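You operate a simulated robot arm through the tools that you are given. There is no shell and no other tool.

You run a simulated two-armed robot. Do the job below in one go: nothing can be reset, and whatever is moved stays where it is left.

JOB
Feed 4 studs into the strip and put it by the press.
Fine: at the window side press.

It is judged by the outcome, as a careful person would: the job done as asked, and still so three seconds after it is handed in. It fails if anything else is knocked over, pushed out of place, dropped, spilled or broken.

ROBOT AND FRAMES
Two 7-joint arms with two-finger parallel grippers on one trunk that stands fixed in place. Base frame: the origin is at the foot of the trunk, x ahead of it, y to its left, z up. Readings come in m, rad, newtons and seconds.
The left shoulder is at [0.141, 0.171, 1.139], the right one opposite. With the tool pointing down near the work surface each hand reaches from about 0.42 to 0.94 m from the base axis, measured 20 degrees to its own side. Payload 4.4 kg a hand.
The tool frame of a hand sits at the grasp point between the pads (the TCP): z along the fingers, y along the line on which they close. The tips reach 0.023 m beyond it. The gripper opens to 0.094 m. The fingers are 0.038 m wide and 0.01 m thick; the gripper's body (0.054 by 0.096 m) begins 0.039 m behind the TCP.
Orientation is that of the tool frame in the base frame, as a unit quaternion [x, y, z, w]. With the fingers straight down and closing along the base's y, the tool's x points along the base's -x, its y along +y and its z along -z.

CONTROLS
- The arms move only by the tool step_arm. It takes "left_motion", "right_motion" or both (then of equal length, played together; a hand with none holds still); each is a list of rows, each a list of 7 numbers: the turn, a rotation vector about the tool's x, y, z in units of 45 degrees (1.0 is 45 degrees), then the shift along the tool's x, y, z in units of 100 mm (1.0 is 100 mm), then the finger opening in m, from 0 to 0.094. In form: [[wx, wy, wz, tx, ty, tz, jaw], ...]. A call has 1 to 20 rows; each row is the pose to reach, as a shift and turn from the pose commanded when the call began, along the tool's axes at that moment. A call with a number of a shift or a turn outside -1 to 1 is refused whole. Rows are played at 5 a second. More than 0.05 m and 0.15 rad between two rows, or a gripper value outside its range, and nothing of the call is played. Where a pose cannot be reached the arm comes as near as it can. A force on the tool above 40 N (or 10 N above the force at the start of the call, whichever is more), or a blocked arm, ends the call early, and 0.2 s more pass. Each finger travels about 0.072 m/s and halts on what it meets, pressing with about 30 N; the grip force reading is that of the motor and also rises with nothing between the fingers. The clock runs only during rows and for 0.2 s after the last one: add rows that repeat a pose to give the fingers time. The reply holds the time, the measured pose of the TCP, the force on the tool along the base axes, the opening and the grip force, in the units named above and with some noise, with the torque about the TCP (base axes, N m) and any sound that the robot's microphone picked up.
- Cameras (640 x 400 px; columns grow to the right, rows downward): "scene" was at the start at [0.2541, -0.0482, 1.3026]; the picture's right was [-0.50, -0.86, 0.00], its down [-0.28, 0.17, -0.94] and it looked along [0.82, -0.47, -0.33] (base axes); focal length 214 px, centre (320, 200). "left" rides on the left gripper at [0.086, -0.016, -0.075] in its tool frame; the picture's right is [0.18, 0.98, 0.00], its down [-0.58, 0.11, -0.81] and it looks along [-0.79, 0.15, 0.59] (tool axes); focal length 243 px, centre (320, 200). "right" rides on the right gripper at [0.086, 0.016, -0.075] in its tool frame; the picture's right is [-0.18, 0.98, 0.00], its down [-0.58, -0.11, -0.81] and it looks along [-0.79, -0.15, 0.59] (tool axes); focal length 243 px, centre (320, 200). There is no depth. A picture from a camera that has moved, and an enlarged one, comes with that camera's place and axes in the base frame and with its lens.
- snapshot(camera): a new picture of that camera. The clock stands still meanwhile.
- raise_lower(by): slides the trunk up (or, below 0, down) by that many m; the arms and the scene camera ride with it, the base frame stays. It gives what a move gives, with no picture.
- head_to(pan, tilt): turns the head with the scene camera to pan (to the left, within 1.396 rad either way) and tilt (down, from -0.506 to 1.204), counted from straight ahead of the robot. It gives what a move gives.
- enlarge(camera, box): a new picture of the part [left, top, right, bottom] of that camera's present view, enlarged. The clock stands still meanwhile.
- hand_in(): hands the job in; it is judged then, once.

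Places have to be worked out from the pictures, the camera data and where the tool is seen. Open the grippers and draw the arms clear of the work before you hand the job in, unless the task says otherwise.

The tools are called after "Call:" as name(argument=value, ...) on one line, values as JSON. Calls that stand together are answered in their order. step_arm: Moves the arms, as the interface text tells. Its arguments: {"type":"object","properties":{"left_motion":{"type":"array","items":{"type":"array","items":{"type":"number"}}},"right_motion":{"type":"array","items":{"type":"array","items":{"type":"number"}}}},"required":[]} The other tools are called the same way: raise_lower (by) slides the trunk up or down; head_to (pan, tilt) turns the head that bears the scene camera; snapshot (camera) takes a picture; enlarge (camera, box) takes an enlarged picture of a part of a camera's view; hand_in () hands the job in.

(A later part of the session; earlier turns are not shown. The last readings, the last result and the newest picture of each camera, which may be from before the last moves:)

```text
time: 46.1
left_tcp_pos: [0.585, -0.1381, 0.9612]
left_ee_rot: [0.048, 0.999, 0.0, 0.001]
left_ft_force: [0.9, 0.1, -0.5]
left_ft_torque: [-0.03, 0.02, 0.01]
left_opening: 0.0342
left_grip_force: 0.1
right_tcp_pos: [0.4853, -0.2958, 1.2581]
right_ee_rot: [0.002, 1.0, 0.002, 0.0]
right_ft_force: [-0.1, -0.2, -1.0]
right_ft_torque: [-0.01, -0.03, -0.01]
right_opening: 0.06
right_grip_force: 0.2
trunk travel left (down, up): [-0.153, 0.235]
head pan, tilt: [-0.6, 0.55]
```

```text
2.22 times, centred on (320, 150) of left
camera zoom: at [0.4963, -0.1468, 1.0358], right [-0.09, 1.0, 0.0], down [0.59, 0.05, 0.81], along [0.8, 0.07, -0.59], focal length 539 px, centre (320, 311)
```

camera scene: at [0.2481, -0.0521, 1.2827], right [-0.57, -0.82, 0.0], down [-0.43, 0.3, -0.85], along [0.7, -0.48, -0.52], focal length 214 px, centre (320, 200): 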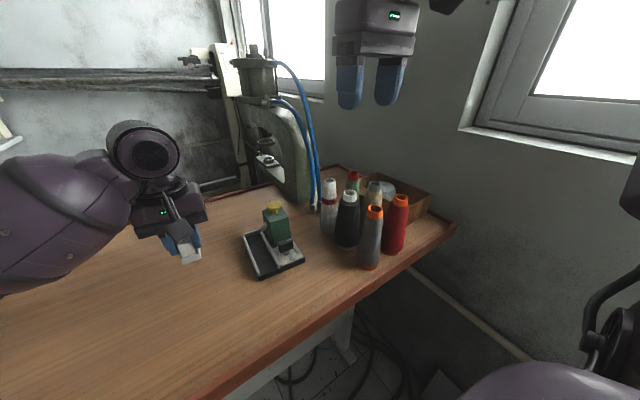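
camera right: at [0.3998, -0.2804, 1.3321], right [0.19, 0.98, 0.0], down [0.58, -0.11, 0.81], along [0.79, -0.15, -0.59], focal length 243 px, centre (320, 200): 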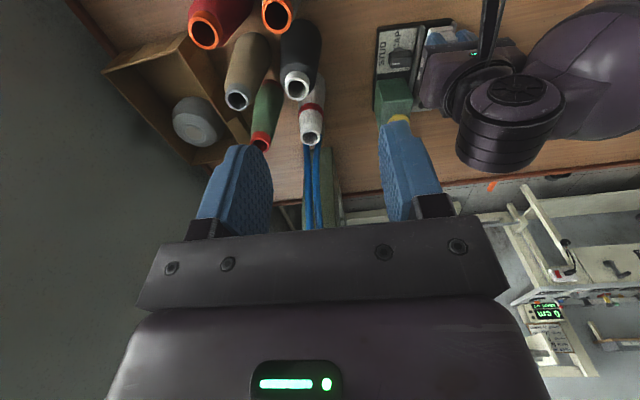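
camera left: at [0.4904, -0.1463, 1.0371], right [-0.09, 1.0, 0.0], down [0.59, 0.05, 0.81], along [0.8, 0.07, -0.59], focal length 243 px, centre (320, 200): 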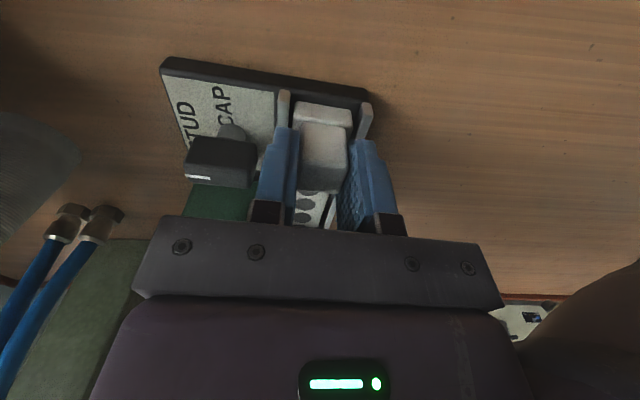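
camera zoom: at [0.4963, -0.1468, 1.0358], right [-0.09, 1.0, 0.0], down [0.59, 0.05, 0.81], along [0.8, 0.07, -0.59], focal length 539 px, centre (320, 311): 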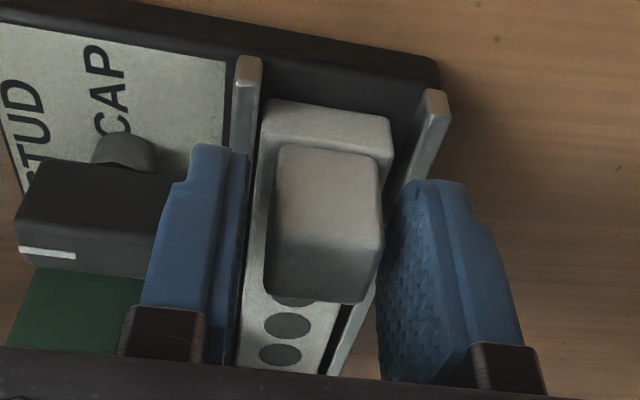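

Released, strip resting in the channel. I raise the left hand straight up and then withdraw it to the left.

Call:
step_arm(left_motion=[[0, 0, 0, 0, 0, -0.15, 0.034], [0, 0, 0, 0, 0, -0.4, 0.034], [0, 0, 0, 0, 0, -0.7, 0.034], [0, 0, 0, 0, 0, -1.0, 0.034]])

Call:
step_arm(left_motion=[[0, 0, 0, 0, 0.4, -0.2, 0.034], [0, 0, 0, 0, 0.8, -0.3, 0.05], [0, 0, 0, 0.2, 1.0, -0.3, 0.06], [0, 0, 0, 0.4, 1.0, -0.3, 0.06]])

Call:
step_arm(left_motion=[[0, 0, 0, 0, 0.4, 0, 0.06], [0, 0, 0, 0, 0.8, 0, 0.06], [0, 0, 0, 0, 1.0, 0, 0.06], [0, 0, 0, 0, 1.0, 0, 0.06]])

Call:
snapshot(camera="scene")

Call:
enlarge(camera="scene", box=[230, 190, 320, 285])

```text
time: 47.1
left_tcp_pos: [0.5843, -0.1381, 1.0624]
left_ee_rot: [0.048, 0.999, 0.0, 0.001]
left_ft_force: [-0.4, -0.6, -0.1]
left_ft_torque: [0.02, -0.01, 0.01]
left_opening: 0.034
left_grip_force: 0.0
right_tcp_pos: [0.4855, -0.298, 1.2593]
right_ee_rot: [0.002, 1.0, 0.002, -0.001]
right_ft_force: [-0.5, -0.1, 0.1]
right_ft_torque: [0.0, -0.02, 0.01]
right_opening: 0.0603
right_grip_force: 0.1
trunk travel left (down, up): [-0.153, 0.235]
head pan, tilt: [-0.6, 0.55]
```

```text
time: 48.1
left_tcp_pos: [0.5547, -0.0342, 1.0906]
left_ee_rot: [0.049, 0.999, 0.0, 0.0]
left_ft_force: [0.9, 0.2, -0.9]
left_ft_torque: [0.01, 0.0, 0.01]
left_opening: 0.0599
left_grip_force: 0.3
right_tcp_pos: [0.486, -0.2971, 1.2582]
right_ee_rot: [0.002, 1.0, 0.001, -0.001]
right_ft_force: [0.0, 0.2, -1.1]
right_ft_torque: [0.03, -0.01, 0.01]
right_opening: 0.0599
right_grip_force: 0.0
trunk travel left (down, up): [-0.153, 0.235]
head pan, tilt: [-0.6, 0.55]
```

```text
time: 49.1
left_tcp_pos: [0.5638, 0.0651, 1.0912]
left_ee_rot: [0.048, 0.999, 0.0, 0.0]
left_ft_force: [-0.7, 0.4, -0.5]
left_ft_torque: [0.02, 0.0, 0.0]
left_opening: 0.06
left_grip_force: 0.1
right_tcp_pos: [0.4864, -0.2973, 1.2587]
right_ee_rot: [0.002, 1.0, 0.002, 0.0]
right_ft_force: [0.2, -0.1, -0.3]
right_ft_torque: [0.02, -0.01, 0.0]
right_opening: 0.0602
right_grip_force: 0.0
trunk travel left (down, up): [-0.153, 0.235]
head pan, tilt: [-0.6, 0.55]
```

```text
taken
camera scene: at [0.2476, -0.0522, 1.2829], right [-0.57, -0.82, 0.0], down [-0.43, 0.3, -0.85], along [0.7, -0.48, -0.52], focal length 214 px, centre (320, 200)
```

scene: 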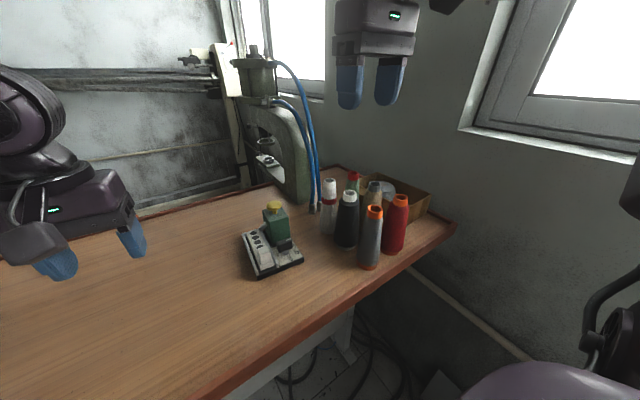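

```text
4.21 times, centred on (275, 238) of scene
camera zoom: at [0.2476, -0.0522, 1.2829], right [-0.57, -0.82, 0.0], down [-0.43, 0.3, -0.85], along [0.7, -0.48, -0.52], focal length 903 px, centre (510, 42)
```

zoom: 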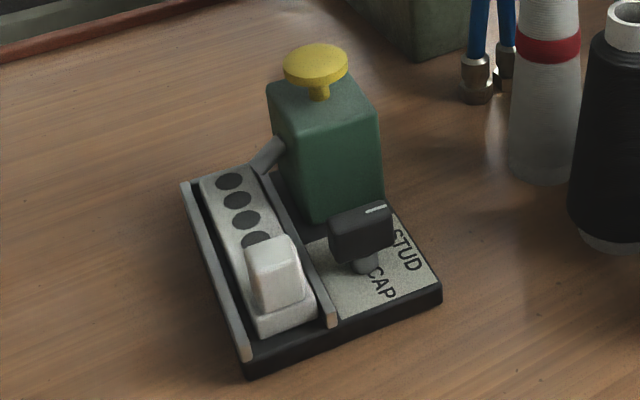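

The strip sits fully in the channel and the selector is on STUD. Now I bring the right hand, fingers closed, above the yellow plunger at (0.662, -0.203).

Call:
step_arm(right_motion=[[0, 0, -0.1, -0.2, 0.1, 0, 0.04], [0, 0, -0.2, -0.4, 0.2, 0, 0.02], [0, 0, -0.35, -0.65, 0.35, 0, 0], [0, 0, -0.5, -0.9, 0.5, 0, 0], [0, 0, -0.5, -0.9, 0.5, 0, 0]])

Call:
step_arm(right_motion=[[0, 0, 0, -0.3, 0.02, 0.2, 0], [0, 0, 0, -0.6, 0.05, 0.5, 0], [0, 0, 0, -0.8, 0.07, 0.8, 0], [0, 0, 0, -0.96, 0.08, 1.0, 0], [0, 0, 0, -0.96, 0.08, 1.0, 0]])

Call:
enlarge(camera="scene", box=[210, 150, 350, 285])

Call:
snapshot(camera="right")

```text
time: 50.3
left_tcp_pos: [0.5638, 0.0646, 1.0925]
left_ee_rot: [0.048, 0.999, 0.0, 0.001]
left_ft_force: [-0.4, -0.7, 1.1]
left_ft_torque: [0.0, 0.03, 0.01]
left_opening: 0.0601
left_grip_force: 0.1
right_tcp_pos: [0.5756, -0.2468, 1.2575]
right_ee_rot: [-0.194, 0.981, 0.002, 0.0]
right_ft_force: [-0.8, 0.9, -0.6]
right_ft_torque: [0.01, 0.01, -0.01]
right_opening: 0.0003
right_grip_force: 30.0
trunk travel left (down, up): [-0.153, 0.235]
head pan, tilt: [-0.6, 0.55]
```

```text
time: 51.5
left_tcp_pos: [0.5635, 0.065, 1.0922]
left_ee_rot: [0.048, 0.999, 0.0, 0.001]
left_ft_force: [-0.6, -0.5, 1.9]
left_ft_torque: [-0.01, -0.04, 0.01]
left_opening: 0.0599
left_grip_force: 0.1
right_tcp_pos: [0.6524, -0.2133, 1.1743]
right_ee_rot: [-0.193, 0.981, 0.003, 0.001]
right_ft_force: [-0.1, -0.9, -0.2]
right_ft_torque: [-0.02, -0.01, -0.02]
right_opening: 0.0003
right_grip_force: 30.4
right hand out of reach, approached as far as the arm can: row 4, 5
trunk travel left (down, up): [-0.153, 0.235]
head pan, tilt: [-0.6, 0.55]
```

```text
2.96 times, centred on (280, 218) of scene
camera zoom: at [0.2468, -0.0523, 1.2834], right [-0.57, -0.82, 0.0], down [-0.43, 0.3, -0.85], along [0.7, -0.48, -0.52], focal length 636 px, centre (438, 148)
```

zoom: 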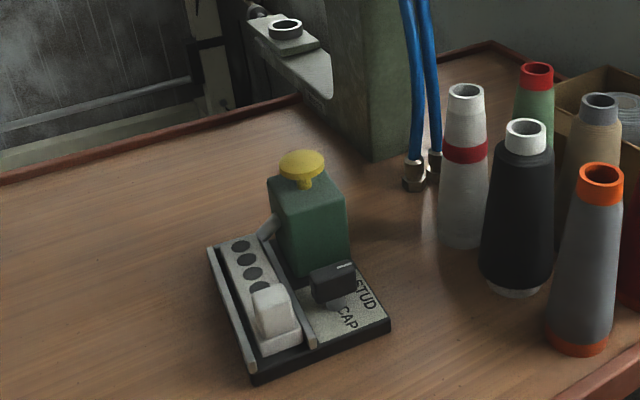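

```text
taken
camera right: at [0.5667, -0.231, 1.2472], right [-0.2, 0.98, 0.0], down [0.58, 0.12, 0.81], along [0.79, 0.16, -0.59], focal length 243 px, centre (320, 200)
```

right: 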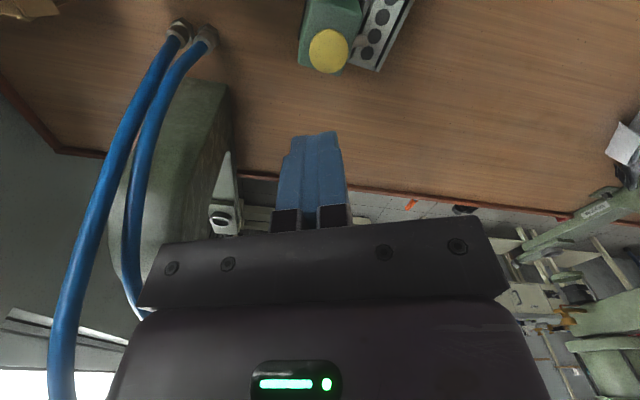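

The arm stalls at this height. It seems to reach further when lower, so I go lower (still well above the plunger top at 1.008) and then re-check.

Call:
step_arm(right_motion=[[0, 0, 0, 0.1, 0, 0.2, 0], [0, 0, 0, 0.1, 0, 0.5, 0], [0, 0, 0, 0.1, 0, 0.8, 0], [0, 0, 0, 0.1, 0, 0.9, 0]])

Call:
snapshot(camera="right")

Call:
enlarge(camera="scene", box=[210, 150, 350, 285])

```text
time: 52.5
left_tcp_pos: [0.5631, 0.066, 1.0915]
left_ee_rot: [0.049, 0.999, 0.0, 0.0]
left_ft_force: [0.3, 0.4, -0.7]
left_ft_torque: [-0.01, 0.0, 0.01]
left_opening: 0.06
left_grip_force: 0.1
right_tcp_pos: [0.645, -0.2183, 1.082]
right_ee_rot: [-0.194, 0.981, 0.001, 0.0]
right_ft_force: [0.4, 0.4, 0.4]
right_ft_torque: [0.04, 0.0, -0.01]
right_opening: 0.0
right_grip_force: 30.1
trunk travel left (down, up): [-0.153, 0.235]
head pan, tilt: [-0.6, 0.55]
```

```text
taken
camera right: at [0.5586, -0.2358, 1.1555], right [-0.2, 0.98, 0.0], down [0.58, 0.12, 0.81], along [0.79, 0.16, -0.59], focal length 243 px, centre (320, 200)
```

right: 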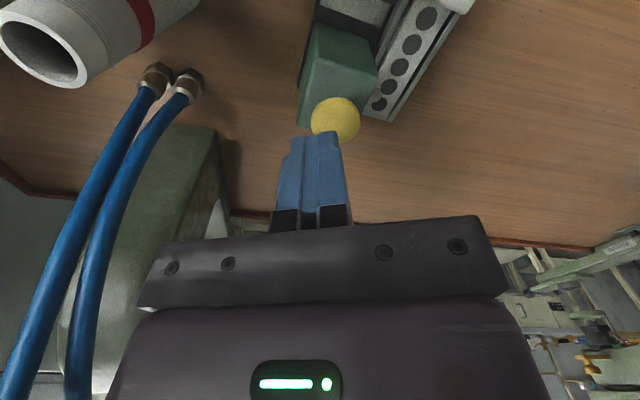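

```text
2.96 times, centred on (280, 218) of scene
camera zoom: at [0.2478, -0.0521, 1.2829], right [-0.57, -0.82, 0.0], down [-0.43, 0.3, -0.85], along [0.7, -0.48, -0.52], focal length 636 px, centre (438, 148)
```

zoom: 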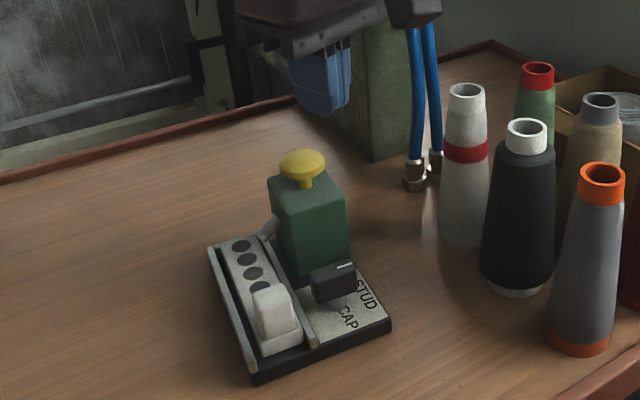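

Now the hand is free here. I move over the plunger centre and down to about 14 mm above it.

Call:
step_arm(right_motion=[[0, 0, 0, -0.1, 0.04, 0.1, 0], [0, 0, 0, -0.2, 0.085, 0.25, 0], [0, 0, 0, -0.2, 0.085, 0.37, 0], [0, 0, 0, -0.2, 0.085, 0.37, 0]])

Call:
snapshot(camera="right")

Call:
enlarge(camera="scene", box=[210, 150, 350, 285])

```text
time: 53.5
left_tcp_pos: [0.5625, 0.0651, 1.092]
left_ee_rot: [0.048, 0.999, -0.001, 0.0]
left_ft_force: [-0.7, -0.2, 0.1]
left_ft_torque: [0.04, 0.01, -0.02]
left_opening: 0.06
left_grip_force: 0.0
right_tcp_pos: [0.662, -0.223, 1.052]
right_ee_rot: [-0.193, 0.981, 0.002, 0.001]
right_ft_force: [0.8, -0.1, -0.3]
right_ft_torque: [-0.01, -0.01, -0.01]
right_opening: 0.0002
right_grip_force: 30.2
right hand out of reach, approached as far as the arm can: row 2, 3, 4
trunk travel left (down, up): [-0.153, 0.235]
head pan, tilt: [-0.6, 0.55]
```

```text
taken
camera right: at [0.5759, -0.2412, 1.1256], right [-0.2, 0.98, 0.0], down [0.58, 0.12, 0.81], along [0.79, 0.17, -0.59], focal length 243 px, centre (320, 200)
```

right: 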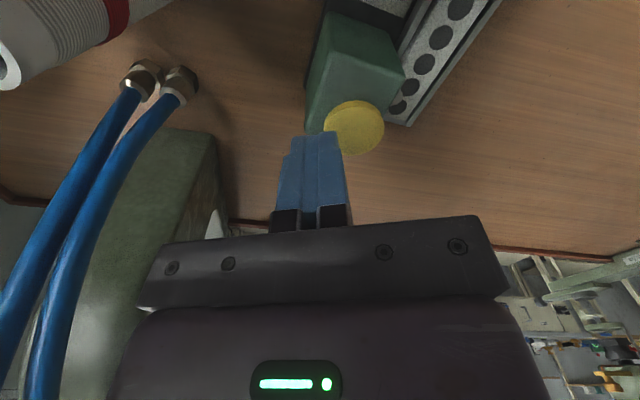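

```text
2.96 times, centred on (280, 218) of scene
camera zoom: at [0.247, -0.0513, 1.2831], right [-0.57, -0.82, 0.0], down [-0.43, 0.29, -0.85], along [0.7, -0.48, -0.52], focal length 636 px, centre (438, 148)
```

zoom: 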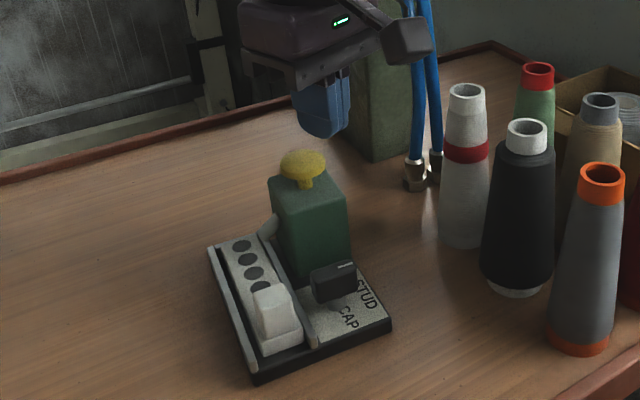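

The hand is 2 cm short in y at this yaw. Turning further counter-clockwise has helped before, so I rotate in place by 45° and see where the pose settles.

Call:
step_arm(right_motion=[[0, 0, -0.17, 0, 0, 0, 0], [0, 0, -0.34, 0, 0, 0, 0], [0, 0, -0.5, 0, 0, 0, 0], [0, 0, -0.67, 0, 0, 0, 0], [0, 0, -0.84, 0, 0, 0, 0], [0, 0, -1.0, 0, 0, 0, 0], [0, 0, -1.0, 0, 0, 0, 0]])

Call:
enlarge(camera="scene", box=[210, 150, 350, 285])

Call:
snapshot(camera="right")

```text
time: 55.1
left_tcp_pos: [0.5633, 0.065, 1.0919]
left_ee_rot: [0.048, 0.999, 0.0, 0.001]
left_ft_force: [-0.5, 0.0, -0.9]
left_ft_torque: [-0.01, -0.02, 0.01]
left_opening: 0.0602
left_grip_force: 0.2
right_tcp_pos: [0.6616, -0.2239, 1.0506]
right_ee_rot: [-0.555, 0.832, 0.001, 0.0]
right_ft_force: [0.7, 0.2, -0.5]
right_ft_torque: [-0.02, 0.02, -0.02]
right_opening: 0.0003
right_grip_force: 29.3
trunk travel left (down, up): [-0.153, 0.235]
head pan, tilt: [-0.6, 0.55]
```

```text
2.96 times, centred on (280, 218) of scene
camera zoom: at [0.2475, -0.0522, 1.2829], right [-0.57, -0.82, 0.0], down [-0.43, 0.3, -0.85], along [0.7, -0.48, -0.52], focal length 636 px, centre (438, 148)
```

zoom: 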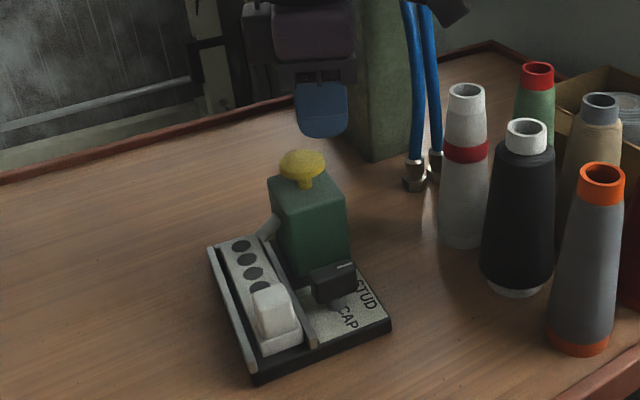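

```text
taken
camera right: at [0.614, -0.2975, 1.125], right [-0.84, 0.55, 0.0], down [0.32, 0.49, 0.81], along [0.44, 0.68, -0.59], focal length 243 px, centre (320, 200)
```

right: 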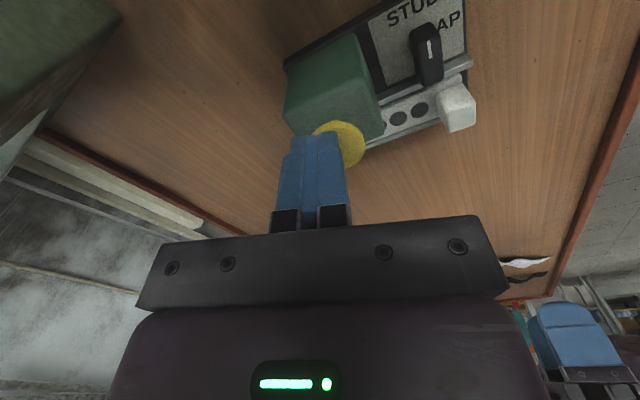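

The commanded pose tracks the reached one. At this yaw there is no complaint, so I shift to the plunger centre (0.660, -0.204).

Call:
step_arm(right_motion=[[0, 0, 0, -0.09, 0.045, 0, 0], [0, 0, 0, -0.175, 0.09, 0.0, 0], [0, 0, 0, -0.175, 0.09, 0.0, 0]])

Call:
snapshot(camera="right")

Call:
enlarge(camera="scene", box=[230, 170, 320, 285])

```text
time: 55.9
left_tcp_pos: [0.5644, 0.0633, 1.0919]
left_ee_rot: [0.048, 0.999, 0.001, 0.001]
left_ft_force: [-0.4, 0.8, 0.0]
left_ft_torque: [-0.01, 0.04, -0.03]
left_opening: 0.0599
left_grip_force: 0.0
right_tcp_pos: [0.6604, -0.2233, 1.0577]
right_ee_rot: [-0.555, 0.832, 0.001, 0.001]
right_ft_force: [0.1, 0.2, -0.5]
right_ft_torque: [0.03, -0.02, -0.03]
right_opening: 0.0
right_grip_force: 30.5
right hand out of reach, approached as far as the arm can: row 1, 2, 3
trunk travel left (down, up): [-0.153, 0.235]
head pan, tilt: [-0.6, 0.55]
```

```text
taken
camera right: at [0.6128, -0.2959, 1.1309], right [-0.84, 0.55, 0.0], down [0.33, 0.49, 0.81], along [0.44, 0.68, -0.59], focal length 243 px, centre (320, 200)
```

right: 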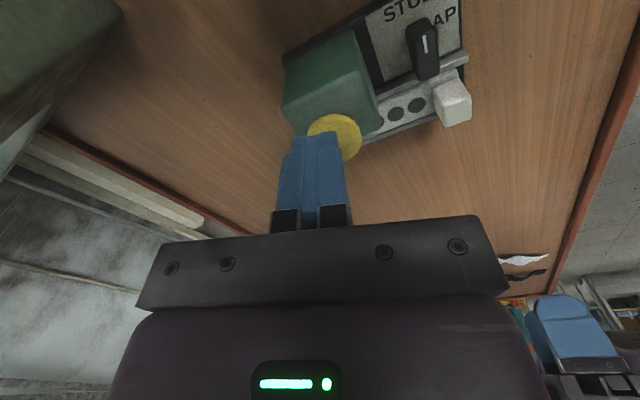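

```text
3.48 times, centred on (275, 228) of scene
camera zoom: at [0.2472, -0.052, 1.2831], right [-0.57, -0.82, 0.0], down [-0.43, 0.3, -0.85], along [0.7, -0.48, -0.52], focal length 746 px, centre (476, 104)
```

zoom: 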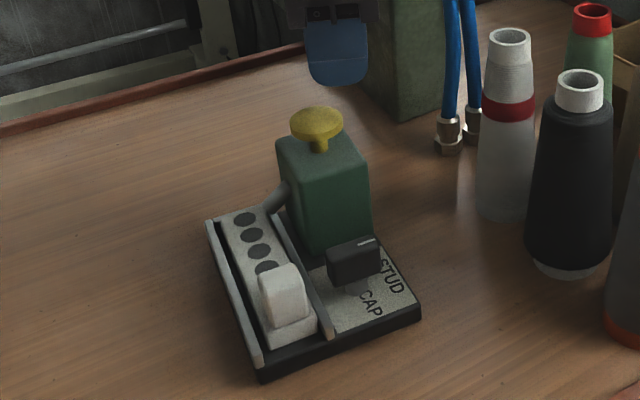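

The right arm can't get over the plunger in its present posture, while the left arm moved freely this far in. I withdraw the right hand and try the left hand for pressing.

Call:
step_arm(right_motion=[[0, 0, 0, 0.05, 0, -0.4, 0], [0, 0, 0, 0.1, -0.05, -0.8, 0], [0, 0, 0.1, 0.3, -0.1, -1.0, 0], [0, 0, 0.25, 0.6, 0, -1.0, 0], [0, 0, 0.4, 0.9, 0.2, -1.0, 0], [0, 0, 0.55, 1.0, 0.4, -1.0, 0], [0, 0, 0.7, 1.0, 0.6, -1.0, 0], [0, 0, 0.85, 1.0, 0.7, -1.0, 0], [0, 0, 1.0, 1.0, 0.8, -1.0, 0]])

Call:
step_arm(left_motion=[[0, 0, 0, 0, -0.3, 0, 0.03], [0, 0, 0, 0, -0.6, 0, 0.0], [0, 0, 0, 0, -0.9, 0, 0.0], [0, 0, 0, 0, -1.0, 0, 0.0]])

Call:
snapshot(camera="scene")

```text
time: 57.9
left_tcp_pos: [0.5631, 0.0656, 1.0915]
left_ee_rot: [0.048, 0.999, 0.0, 0.0]
left_ft_force: [-0.2, -0.1, 0.3]
left_ft_torque: [-0.03, 0.02, -0.02]
left_opening: 0.0601
left_grip_force: 0.1
right_tcp_pos: [0.5486, -0.2846, 1.1569]
right_ee_rot: [-0.192, 0.981, 0.002, 0.0]
right_ft_force: [0.3, -0.6, 0.3]
right_ft_torque: [0.01, 0.03, 0.0]
right_opening: 0.0001
right_grip_force: 30.1
trunk travel left (down, up): [-0.153, 0.235]
head pan, tilt: [-0.6, 0.55]
```

```text
time: 58.9
left_tcp_pos: [0.5549, -0.0356, 1.0907]
left_ee_rot: [0.048, 0.999, 0.0, 0.0]
left_ft_force: [-0.1, 1.1, 0.0]
left_ft_torque: [0.01, 0.05, -0.02]
left_opening: 0.0001
left_grip_force: 30.2
right_tcp_pos: [0.5498, -0.2846, 1.1575]
right_ee_rot: [-0.192, 0.981, 0.002, -0.001]
right_ft_force: [-0.1, -0.3, 0.3]
right_ft_torque: [0.01, 0.0, 0.01]
right_opening: 0.0002
right_grip_force: 30.1
trunk travel left (down, up): [-0.153, 0.235]
head pan, tilt: [-0.6, 0.55]
```

```text
taken
camera scene: at [0.2475, -0.0522, 1.2829], right [-0.57, -0.82, 0.0], down [-0.43, 0.3, -0.85], along [0.7, -0.48, -0.52], focal length 214 px, centre (320, 200)
```

scene: 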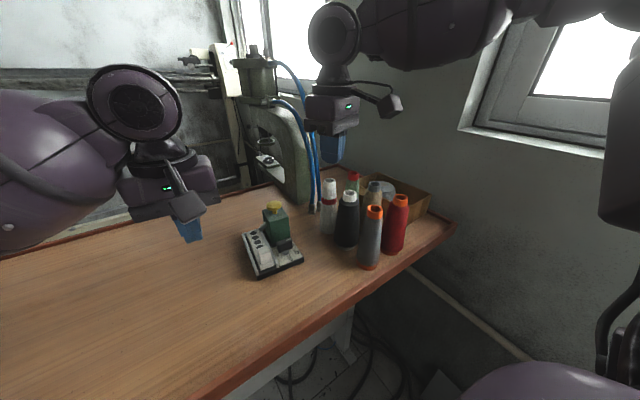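

I move the right hand further away and bring the left hand, fingers closed, toward the plunger at height 1.09.

Call:
step_arm(left_motion=[[0, 0, 0, -0.15, -0.2, 0, 0], [0, 0, 0, -0.3, -0.4, 0, 0], [0, 0, 0, -0.45, -0.6, 0, 0], [0, 0, 0, -0.6, -0.8, 0, 0], [0, 0, 0, -0.6, -0.8, 0, 0]], right_motion=[[0, 0, 0, 0.3, -0.1, -0.2, 0], [0, 0, 0, 0.6, -0.3, -0.4, 0], [0, 0, 0, 0.9, -0.5, -0.4, 0], [0, 0, 0, 1.0, -0.7, -0.4, 0], [0, 0, 0, 1.0, -0.7, -0.4, 0]])

Call:
step_arm(left_motion=[[0, 0, 0, -0.15, -0.2, 0, 0], [0, 0, 0, -0.3, -0.4, 0, 0], [0, 0, 0, -0.45, -0.6, 0, 0], [0, 0, 0, -0.6, -0.77, 0, 0], [0, 0, 0, -0.6, -0.77, 0, 0]])

Call:
snapshot(camera="left")

Call:
snapshot(camera="scene")

```text
time: 60.1
left_tcp_pos: [0.6083, -0.1197, 1.0917]
left_ee_rot: [0.048, 0.999, -0.001, 0.0]
left_ft_force: [0.7, 0.6, 0.1]
left_ft_torque: [0.02, -0.01, 0.0]
left_opening: 0.0
left_grip_force: 30.3
right_tcp_pos: [0.4814, -0.3866, 1.1972]
right_ee_rot: [-0.193, 0.981, 0.0, 0.0]
right_ft_force: [0.6, 0.9, 0.0]
right_ft_torque: [0.0, 0.04, 0.02]
right_opening: 0.0
right_grip_force: 30.3
trunk travel left (down, up): [-0.153, 0.235]
head pan, tilt: [-0.6, 0.55]
```

```text
time: 61.3
left_tcp_pos: [0.6595, -0.2023, 1.0904]
left_ee_rot: [0.048, 0.999, -0.001, 0.0]
left_ft_force: [1.1, 0.0, 0.2]
left_ft_torque: [0.01, 0.0, 0.0]
left_opening: 0.0
left_grip_force: 30.1
right_tcp_pos: [0.4812, -0.3846, 1.1964]
right_ee_rot: [-0.194, 0.981, 0.002, 0.0]
right_ft_force: [0.0, 0.7, 0.1]
right_ft_torque: [0.02, 0.01, -0.01]
right_opening: 0.0001
right_grip_force: 29.9
trunk travel left (down, up): [-0.153, 0.235]
head pan, tilt: [-0.6, 0.55]
```

```text
taken
camera left: at [0.5699, -0.2114, 1.1654], right [-0.09, 1.0, 0.0], down [0.59, 0.05, 0.81], along [0.8, 0.07, -0.59], focal length 243 px, centre (320, 200)
```

left: 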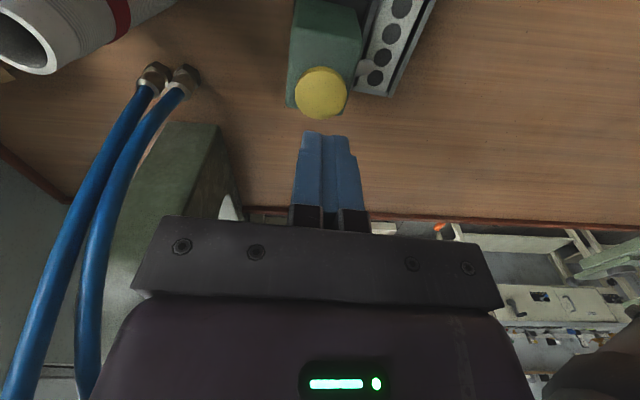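

```text
taken
camera scene: at [0.2476, -0.052, 1.2829], right [-0.57, -0.82, 0.0], down [-0.43, 0.3, -0.85], along [0.7, -0.48, -0.52], focal length 214 px, centre (320, 200)
```

scene: 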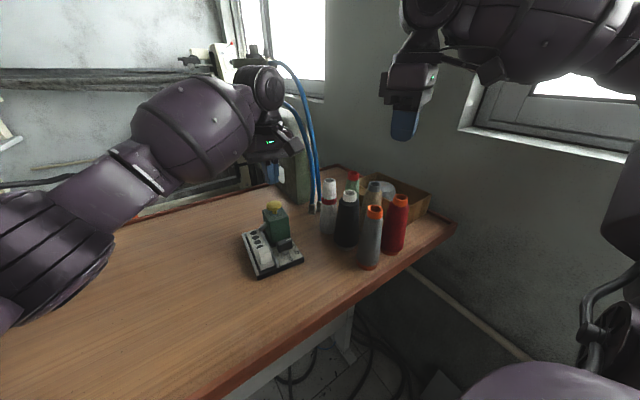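

The left hand is right above the plunger with no reach problem. I descend to just over the button top.

Call:
step_arm(left_motion=[[0, 0, 0, 0, -0.01, 0.2, 0], [0, 0, 0, 0, -0.01, 0.4, 0], [0, 0, 0, 0, -0.01, 0.52, 0], [0, 0, 0, 0, -0.01, 0.52, 0]])

Call:
snapshot(camera="left")

Call:
enlarge(camera="scene", box=[230, 170, 320, 285])

```text
time: 62.3
left_tcp_pos: [0.6582, -0.204, 1.0385]
left_ee_rot: [0.048, 0.999, -0.001, 0.0]
left_ft_force: [-0.5, 0.9, 1.1]
left_ft_torque: [-0.05, -0.01, 0.03]
left_opening: 0.0
left_grip_force: 30.1
right_tcp_pos: [0.4816, -0.3848, 1.1975]
right_ee_rot: [-0.193, 0.981, 0.001, 0.0]
right_ft_force: [-0.6, -0.7, 0.2]
right_ft_torque: [0.0, 0.02, -0.02]
right_opening: 0.0003
right_grip_force: 30.0
trunk travel left (down, up): [-0.153, 0.235]
head pan, tilt: [-0.6, 0.55]
```

```text
taken
camera left: at [0.5701, -0.2125, 1.1139], right [-0.09, 1.0, 0.0], down [0.59, 0.05, 0.81], along [0.8, 0.07, -0.59], focal length 243 px, centre (320, 200)
```

left: 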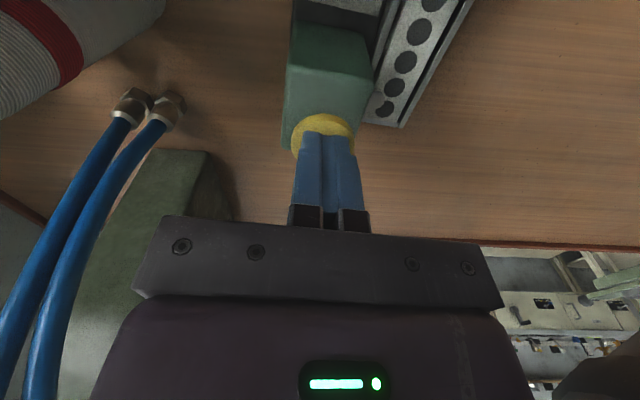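

```text
3.48 times, centred on (275, 228) of scene
camera zoom: at [0.2473, -0.0521, 1.283], right [-0.57, -0.82, 0.0], down [-0.43, 0.3, -0.85], along [0.7, -0.48, -0.52], focal length 746 px, centre (476, 104)
```

zoom: 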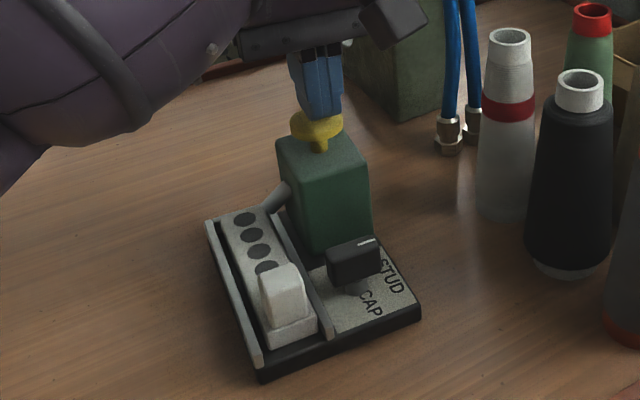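

Centred on the button. I press down in small steps, then hold briefly, watching force and sound.

Call:
step_arm(left_motion=[[0, 0, 0, 0, 0, 0.05, 0], [0, 0, 0, 0, 0, 0.08, 0], [0, 0, 0, 0, 0, 0.11, 0], [0, 0, 0, 0, 0, 0.13, 0], [0, 0, 0, 0, 0, 0.13, 0]])

Call:
enlarge(camera="scene", box=[230, 170, 320, 285])

```text
time: 63.5
left_tcp_pos: [0.658, -0.2043, 1.0268]
left_ee_rot: [0.048, 0.999, 0.0, 0.002]
left_ft_force: [-0.3, -1.2, 2.6]
left_ft_torque: [-0.01, 0.01, -0.03]
left_opening: 0.0
left_grip_force: 30.0
right_tcp_pos: [0.4802, -0.3857, 1.1972]
right_ee_rot: [-0.193, 0.981, 0.002, 0.0]
right_ft_force: [-0.1, -1.3, 0.1]
right_ft_torque: [-0.01, 0.0, 0.0]
right_opening: 0.0002
right_grip_force: 30.0
trunk travel left (down, up): [-0.153, 0.235]
head pan, tilt: [-0.6, 0.55]
heard: click
```

```text
3.48 times, centred on (275, 228) of scene
camera zoom: at [0.2472, -0.0522, 1.2831], right [-0.57, -0.82, 0.0], down [-0.43, 0.3, -0.85], along [0.7, -0.48, -0.52], focal length 746 px, centre (476, 104)
```

zoom: 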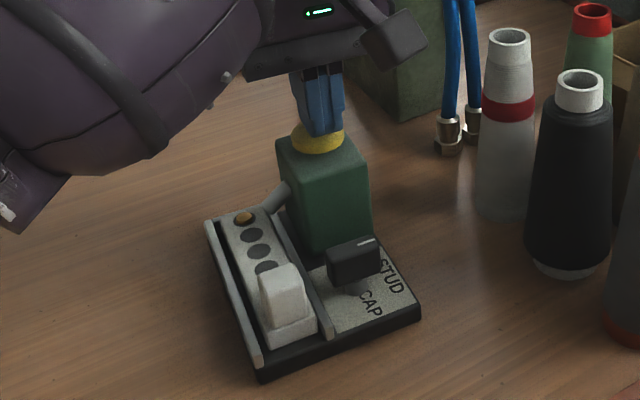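

A click was heard and a brass stud appeared in the farthest hole. I release the plunger and look closely at the strip and chute before pressing again.

Call:
step_arm(left_motion=[[0, 0, 0, 0, 0, -0.05, 0], [0, 0, 0, 0, 0, -0.15, 0], [0, 0, 0, 0, 0, -0.3, 0], [0, 0, 0, 0, 0, -0.6, 0], [0, 0, 0, 0, 0, -0.6, 0]])

Call:
enlarge(camera="left", box=[270, 0, 440, 130])

Call:
enlarge(camera="scene", box=[245, 200, 305, 270])

```text
time: 64.7
left_tcp_pos: [0.6583, -0.2047, 1.0846]
left_ee_rot: [0.048, 0.999, 0.0, -0.001]
left_ft_force: [0.7, 0.4, -0.7]
left_ft_torque: [0.0, 0.04, 0.0]
left_opening: 0.0
left_grip_force: 29.7
right_tcp_pos: [0.4829, -0.3862, 1.1952]
right_ee_rot: [-0.193, 0.981, 0.001, -0.001]
right_ft_force: [-0.5, -0.7, -0.4]
right_ft_torque: [-0.03, 0.04, 0.01]
right_opening: 0.0003
right_grip_force: 29.8
trunk travel left (down, up): [-0.153, 0.235]
head pan, tilt: [-0.6, 0.55]
```

```text
3.08 times, centred on (355, 65) of left
camera zoom: at [0.5704, -0.2124, 1.1597], right [-0.09, 1.0, 0.0], down [0.59, 0.05, 0.81], along [0.8, 0.07, -0.59], focal length 746 px, centre (212, 615)
```

zoom: 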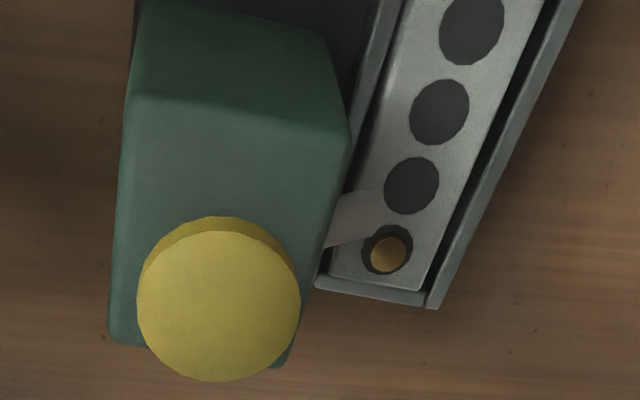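

```text
5.71 times, centred on (275, 235) of scene
camera zoom: at [0.2483, -0.0522, 1.2826], right [-0.57, -0.82, 0.0], down [-0.43, 0.3, -0.85], along [0.7, -0.48, -0.52], focal length 1226 px, centre (577, 0)
```

zoom: 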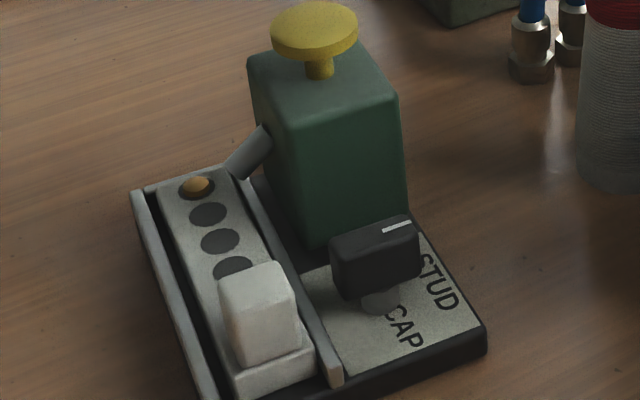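

The chute ends exactly over the farthest pocket, which now holds a stud. The next pocket must therefore be brought under the chute by drawing the strip back one pitch (19 mm). I move the left hand back above the block.

Call:
step_arm(left_motion=[[0, 0, 0, 0.25, 0.2, 0, 0], [0, 0, 0, 0.5, 0.4, 0, 0], [0, 0, 0, 0.775, 0.586, 0, 0.02], [0, 0, 0, 0.775, 0.586, 0.15, 0.036], [0, 0, 0, 0.775, 0.586, 0.4, 0.036], [0, 0, 0, 0.775, 0.586, 0.4, 0.036]])

Call:
enlarge(camera="left", box=[220, 40, 420, 240])

Call:
enlarge(camera="scene", box=[230, 190, 320, 285])

```text
time: 66.1
left_tcp_pos: [0.5874, -0.1381, 1.0459]
left_ee_rot: [0.048, 0.999, 0.0, 0.001]
left_ft_force: [-0.4, -0.4, 0.5]
left_ft_torque: [-0.02, 0.01, 0.01]
left_opening: 0.0358
left_grip_force: 0.0
right_tcp_pos: [0.4829, -0.3858, 1.1974]
right_ee_rot: [-0.193, 0.981, 0.002, 0.0]
right_ft_force: [0.7, -0.3, -0.3]
right_ft_torque: [0.02, 0.0, 0.03]
right_opening: 0.0
right_grip_force: 29.4
trunk travel left (down, up): [-0.153, 0.235]
head pan, tilt: [-0.6, 0.55]
```

```text
2.00 times, centred on (320, 140) of left
camera zoom: at [0.4983, -0.1467, 1.1208], right [-0.09, 1.0, 0.0], down [0.59, 0.05, 0.81], along [0.8, 0.07, -0.59], focal length 485 px, centre (320, 320)
```

zoom: 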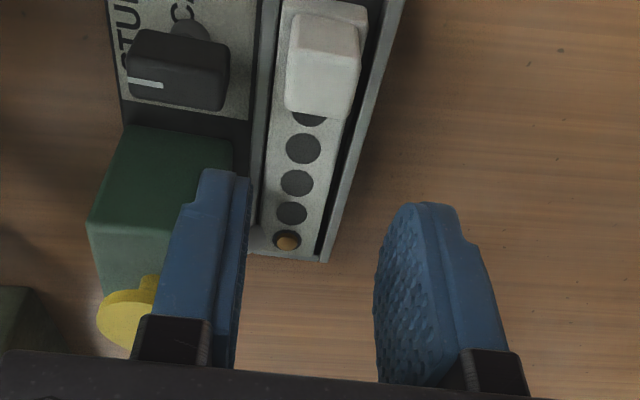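

```text
4.21 times, centred on (275, 238) of scene
camera zoom: at [0.2471, -0.052, 1.2831], right [-0.57, -0.82, 0.0], down [-0.43, 0.3, -0.85], along [0.7, -0.48, -0.52], focal length 903 px, centre (510, 42)
```

zoom: 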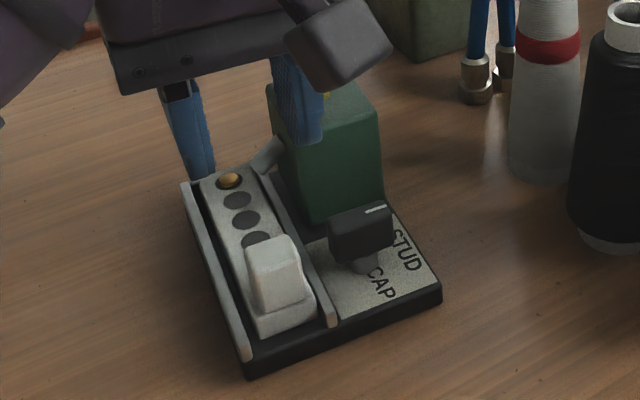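

The block is centred below the fingers. I descend, grip, lighten a hair, draw back 19 mm along the channel, and hold.

Call:
step_arm(left_motion=[[0, 0, 0, 0, -0.008, 0.3, 0.036], [0, 0, 0, 0, -0.008, 0.6, 0.036], [0, 0, 0, 0, -0.008, 0.8, 0.036], [0, 0, 0, 0, -0.008, 0.835, 0.036], [0, 0, 0, 0, -0.008, 0.835, 0.026], [0, 0, 0, 0, -0.008, 0.835, 0.018], [0, 0, 0, 0, -0.008, 0.835, 0.015], [0, 0, 0, 0, -0.008, 0.835, 0.015]])

Call:
enlarge(camera="left", box=[220, 60, 420, 240])

```text
time: 67.9
left_tcp_pos: [0.5878, -0.1384, 0.9616]
left_ee_rot: [0.048, 0.999, 0.0, 0.001]
left_ft_force: [0.0, 0.7, -0.3]
left_ft_torque: [0.02, 0.0, 0.0]
left_opening: 0.0232
left_grip_force: 29.6
right_tcp_pos: [0.4813, -0.386, 1.1962]
right_ee_rot: [-0.193, 0.981, 0.002, -0.001]
right_ft_force: [0.5, 1.0, 1.0]
right_ft_torque: [0.02, -0.03, 0.0]
right_opening: 0.0
right_grip_force: 30.4
trunk travel left (down, up): [-0.153, 0.235]
head pan, tilt: [-0.6, 0.55]
```

```text
2.22 times, centred on (320, 150) of left
camera zoom: at [0.4982, -0.1475, 1.037], right [-0.09, 1.0, 0.0], down [0.59, 0.05, 0.81], along [0.8, 0.07, -0.59], focal length 539 px, centre (320, 311)
```

zoom: 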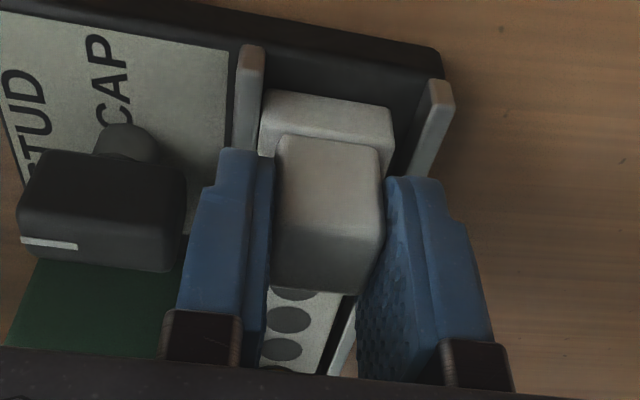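

Gripped with no side loads. I draw the strip back 19 mm and check.

Call:
step_arm(left_motion=[[0, 0, 0, 0.05, 0, 0, 0.015], [0, 0, 0, 0.1, 0, 0, 0.015], [0, 0, 0, 0.15, 0, 0, 0.015], [0, 0, 0, 0.19, 0, 0, 0.015], [0, 0, 0, 0.19, 0, 0, 0.015]])

Call:
enlarge(camera="scene", box=[230, 190, 320, 285])

```text
time: 69.1
left_tcp_pos: [0.5683, -0.1376, 0.9633]
left_ee_rot: [0.047, 0.999, 0.0, 0.0]
left_ft_force: [0.7, -0.7, 0.6]
left_ft_torque: [-0.01, 0.01, -0.02]
left_opening: 0.0233
left_grip_force: 29.7
right_tcp_pos: [0.4815, -0.3864, 1.1969]
right_ee_rot: [-0.193, 0.981, 0.002, -0.001]
right_ft_force: [1.0, -0.3, -0.5]
right_ft_torque: [0.01, 0.02, 0.01]
right_opening: 0.0002
right_grip_force: 29.7
trunk travel left (down, up): [-0.153, 0.235]
head pan, tilt: [-0.6, 0.55]
```

```text
4.21 times, centred on (275, 238) of scene
camera zoom: at [0.2476, -0.0522, 1.2829], right [-0.57, -0.82, 0.0], down [-0.43, 0.3, -0.85], along [0.7, -0.48, -0.52], focal length 903 px, centre (510, 42)
```

zoom: 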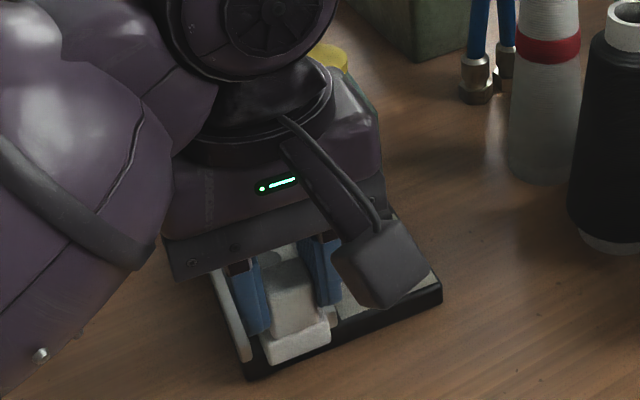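

The strip moved back 19.5 mm with negligible force. I release, rise and look at the pocket alignment under the chute.

Call:
step_arm(left_motion=[[0, 0, 0, 0, 0, 0, 0.024], [0, 0, 0, 0, 0, 0, 0.034], [0, 0, 0, 0, 0, 0, 0.036], [0, 0, 0, 0, 0, -0.2, 0.036], [0, 0, 0, 0, 0, -0.5, 0.036], [0, 0, 0, 0, 0, -0.9, 0.036], [0, 0, 0, 0, 0, -1.0, 0.036]])

Call:
step_arm(left_motion=[[0, 0, 0, -0.3, -0.22, -0.2, 0.02], [0, 0, 0, -0.6, -0.42, -0.2, 0], [0, 0, 0, -0.9, -0.6, -0.2, 0], [0, 0, 0, -0.95, -0.6, -0.2, 0]])

Call:
enlarge(camera="left", box=[270, 0, 440, 130])

Call:
enlarge(camera="scene", box=[240, 195, 310, 285])

```text
time: 70.7
left_tcp_pos: [0.5684, -0.1357, 1.062]
left_ee_rot: [0.048, 0.999, 0.0, 0.0]
left_ft_force: [0.3, -0.2, -0.3]
left_ft_torque: [-0.01, 0.0, 0.0]
left_opening: 0.0361
left_grip_force: 0.0
right_tcp_pos: [0.4821, -0.3864, 1.1967]
right_ee_rot: [-0.193, 0.981, 0.001, -0.001]
right_ft_force: [-0.7, 0.2, -1.0]
right_ft_torque: [0.01, 0.01, 0.01]
right_opening: 0.0
right_grip_force: 29.6
trunk travel left (down, up): [-0.153, 0.235]
head pan, tilt: [-0.6, 0.55]
```

```text
time: 71.7
left_tcp_pos: [0.6572, -0.2064, 1.0815]
left_ee_rot: [0.048, 0.999, 0.0, 0.0]
left_ft_force: [0.2, 0.2, 0.7]
left_ft_torque: [0.02, 0.03, -0.02]
left_opening: 0.0001
left_grip_force: 30.3
right_tcp_pos: [0.4823, -0.3863, 1.1969]
right_ee_rot: [-0.193, 0.981, 0.002, 0.0]
right_ft_force: [0.4, -0.4, 0.0]
right_ft_torque: [-0.04, -0.01, 0.01]
right_opening: 0.0
right_grip_force: 30.1
trunk travel left (down, up): [-0.153, 0.235]
head pan, tilt: [-0.6, 0.55]
```

```text
3.08 times, centred on (355, 65) of left
camera zoom: at [0.569, -0.2144, 1.1572], right [-0.09, 1.0, 0.0], down [0.59, 0.05, 0.81], along [0.8, 0.07, -0.59], focal length 746 px, centre (212, 615)
```

zoom: 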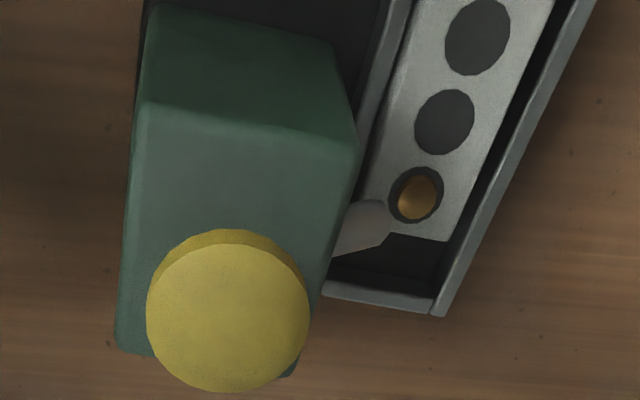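

```text
4.44 times, centred on (275, 240) of scene
camera zoom: at [0.2477, -0.052, 1.2829], right [-0.57, -0.82, 0.0], down [-0.43, 0.3, -0.85], along [0.7, -0.48, -0.52], focal length 953 px, centre (520, 22)
```

zoom: 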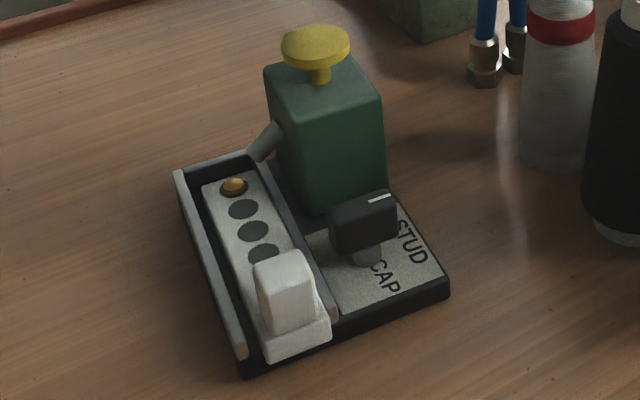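

I see my reasoning was backwards. The first pocket is the far one, so drawing the strip back only takes it away from the chute, and the end stop shows the strip is meant to stay fully seated while the feeder fills successive pockets. I go back to the block to push it home again.

Call:
step_arm(left_motion=[[0, 0, 0, 0.3, 0.2, 0, 0], [0, 0, 0, 0.6, 0.4, 0, 0], [0, 0, 0, 0.95, 0.605, 0, 0.02], [0, 0, 0, 0.95, 0.605, 0.2, 0.036], [0, 0, 0, 0.95, 0.605, 0.5, 0.036], [0, 0, 0, 0.95, 0.605, 0.8, 0.036], [0, 0, 0, 0.95, 0.605, 0.8, 0.036]])

Call:
enlarge(camera="left", box=[220, 60, 420, 240])

```text
time: 73.3
left_tcp_pos: [0.5686, -0.1374, 1.0037]
left_ee_rot: [0.047, 0.999, -0.001, 0.001]
left_ft_force: [0.1, -0.2, -0.5]
left_ft_torque: [-0.03, 0.01, 0.03]
left_opening: 0.036
left_grip_force: 0.2
right_tcp_pos: [0.4814, -0.3847, 1.1979]
right_ee_rot: [-0.193, 0.981, 0.002, 0.001]
right_ft_force: [-0.1, -0.3, -0.2]
right_ft_torque: [0.03, -0.02, -0.01]
right_opening: 0.0001
right_grip_force: 29.5
trunk travel left (down, up): [-0.153, 0.235]
head pan, tilt: [-0.6, 0.55]
```

```text
2.22 times, centred on (320, 150) of left
camera zoom: at [0.4797, -0.1448, 1.0779], right [-0.09, 1.0, 0.0], down [0.59, 0.05, 0.81], along [0.8, 0.07, -0.59], focal length 539 px, centre (320, 311)
```

zoom: 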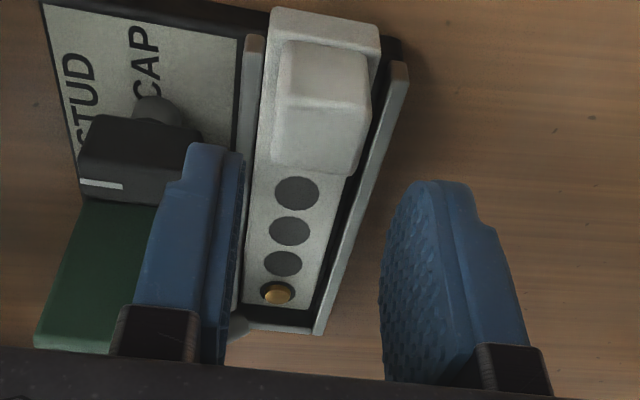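

Block is still centred. I descend, grip, and push it forward 18.5 mm, stopping as soon as axial force builds.

Call:
step_arm(left_motion=[[0, 0, 0, 0, 0, 0.25, 0.036], [0, 0, 0, 0, 0, 0.412, 0.036], [0, 0, 0, 0, 0, 0.412, 0.026], [0, 0, 0, 0, 0, 0.412, 0.018], [0, 0, 0, 0, 0, 0.412, 0.015], [0, 0, 0, 0, 0, 0.412, 0.015]])

Call:
step_arm(left_motion=[[0, 0, 0, -0.05, 0, 0, 0.015], [0, 0, 0, -0.1, 0, 0, 0.015], [0, 0, 0, -0.15, 0, 0, 0.015], [0, 0, 0, -0.18, 0, 0, 0.015], [0, 0, 0, -0.18, 0, 0, 0.015]])

```text
time: 74.7
left_tcp_pos: [0.5678, -0.1359, 0.961]
left_ee_rot: [0.048, 0.999, 0.0, -0.001]
left_ft_force: [0.5, 0.6, 0.7]
left_ft_torque: [-0.02, 0.04, 0.01]
left_opening: 0.0235
left_grip_force: 29.8
right_tcp_pos: [0.4821, -0.3868, 1.1968]
right_ee_rot: [-0.194, 0.981, 0.002, -0.001]
right_ft_force: [-0.1, -0.2, 0.7]
right_ft_torque: [0.0, 0.03, -0.02]
right_opening: 0.0
right_grip_force: 30.0
trunk travel left (down, up): [-0.153, 0.235]
head pan, tilt: [-0.6, 0.55]
```

```text
time: 75.9
left_tcp_pos: [0.5864, -0.1385, 0.9612]
left_ee_rot: [0.047, 0.999, 0.0, 0.0]
left_ft_force: [0.5, 0.0, 0.1]
left_ft_torque: [0.02, 0.01, -0.02]
left_opening: 0.0234
left_grip_force: 29.6
right_tcp_pos: [0.4823, -0.3855, 1.1964]
right_ee_rot: [-0.194, 0.981, 0.002, -0.001]
right_ft_force: [-0.3, 0.8, -0.9]
right_ft_torque: [0.04, 0.02, 0.0]
right_opening: 0.0002
right_grip_force: 30.1
trunk travel left (down, up): [-0.153, 0.235]
head pan, tilt: [-0.6, 0.55]
```

Almost home with no force yet. I add about 1.5 mm in fine steps to touch the stop.

Call:
step_arm(left_motion=[[0, 0, 0, -0.005, 0, 0, 0.015], [0, 0, 0, -0.01, 0, 0, 0.015], [0, 0, 0, -0.015, 0, 0, 0.015], [0, 0, 0, -0.015, 0, 0, 0.015]])

```text
time: 76.9
left_tcp_pos: [0.5882, -0.138, 0.9616]
left_ee_rot: [0.048, 0.999, 0.0, 0.0]
left_ft_force: [-1.3, -0.4, 0.6]
left_ft_torque: [0.0, 0.04, -0.03]
left_opening: 0.0233
left_grip_force: 30.4
right_tcp_pos: [0.4824, -0.3862, 1.1973]
right_ee_rot: [-0.194, 0.981, 0.002, 0.0]
right_ft_force: [-0.8, -0.2, -0.4]
right_ft_torque: [0.02, 0.0, -0.05]
right_opening: 0.0003
right_grip_force: 29.6
trunk travel left (down, up): [-0.153, 0.235]
head pan, tilt: [-0.6, 0.55]
```

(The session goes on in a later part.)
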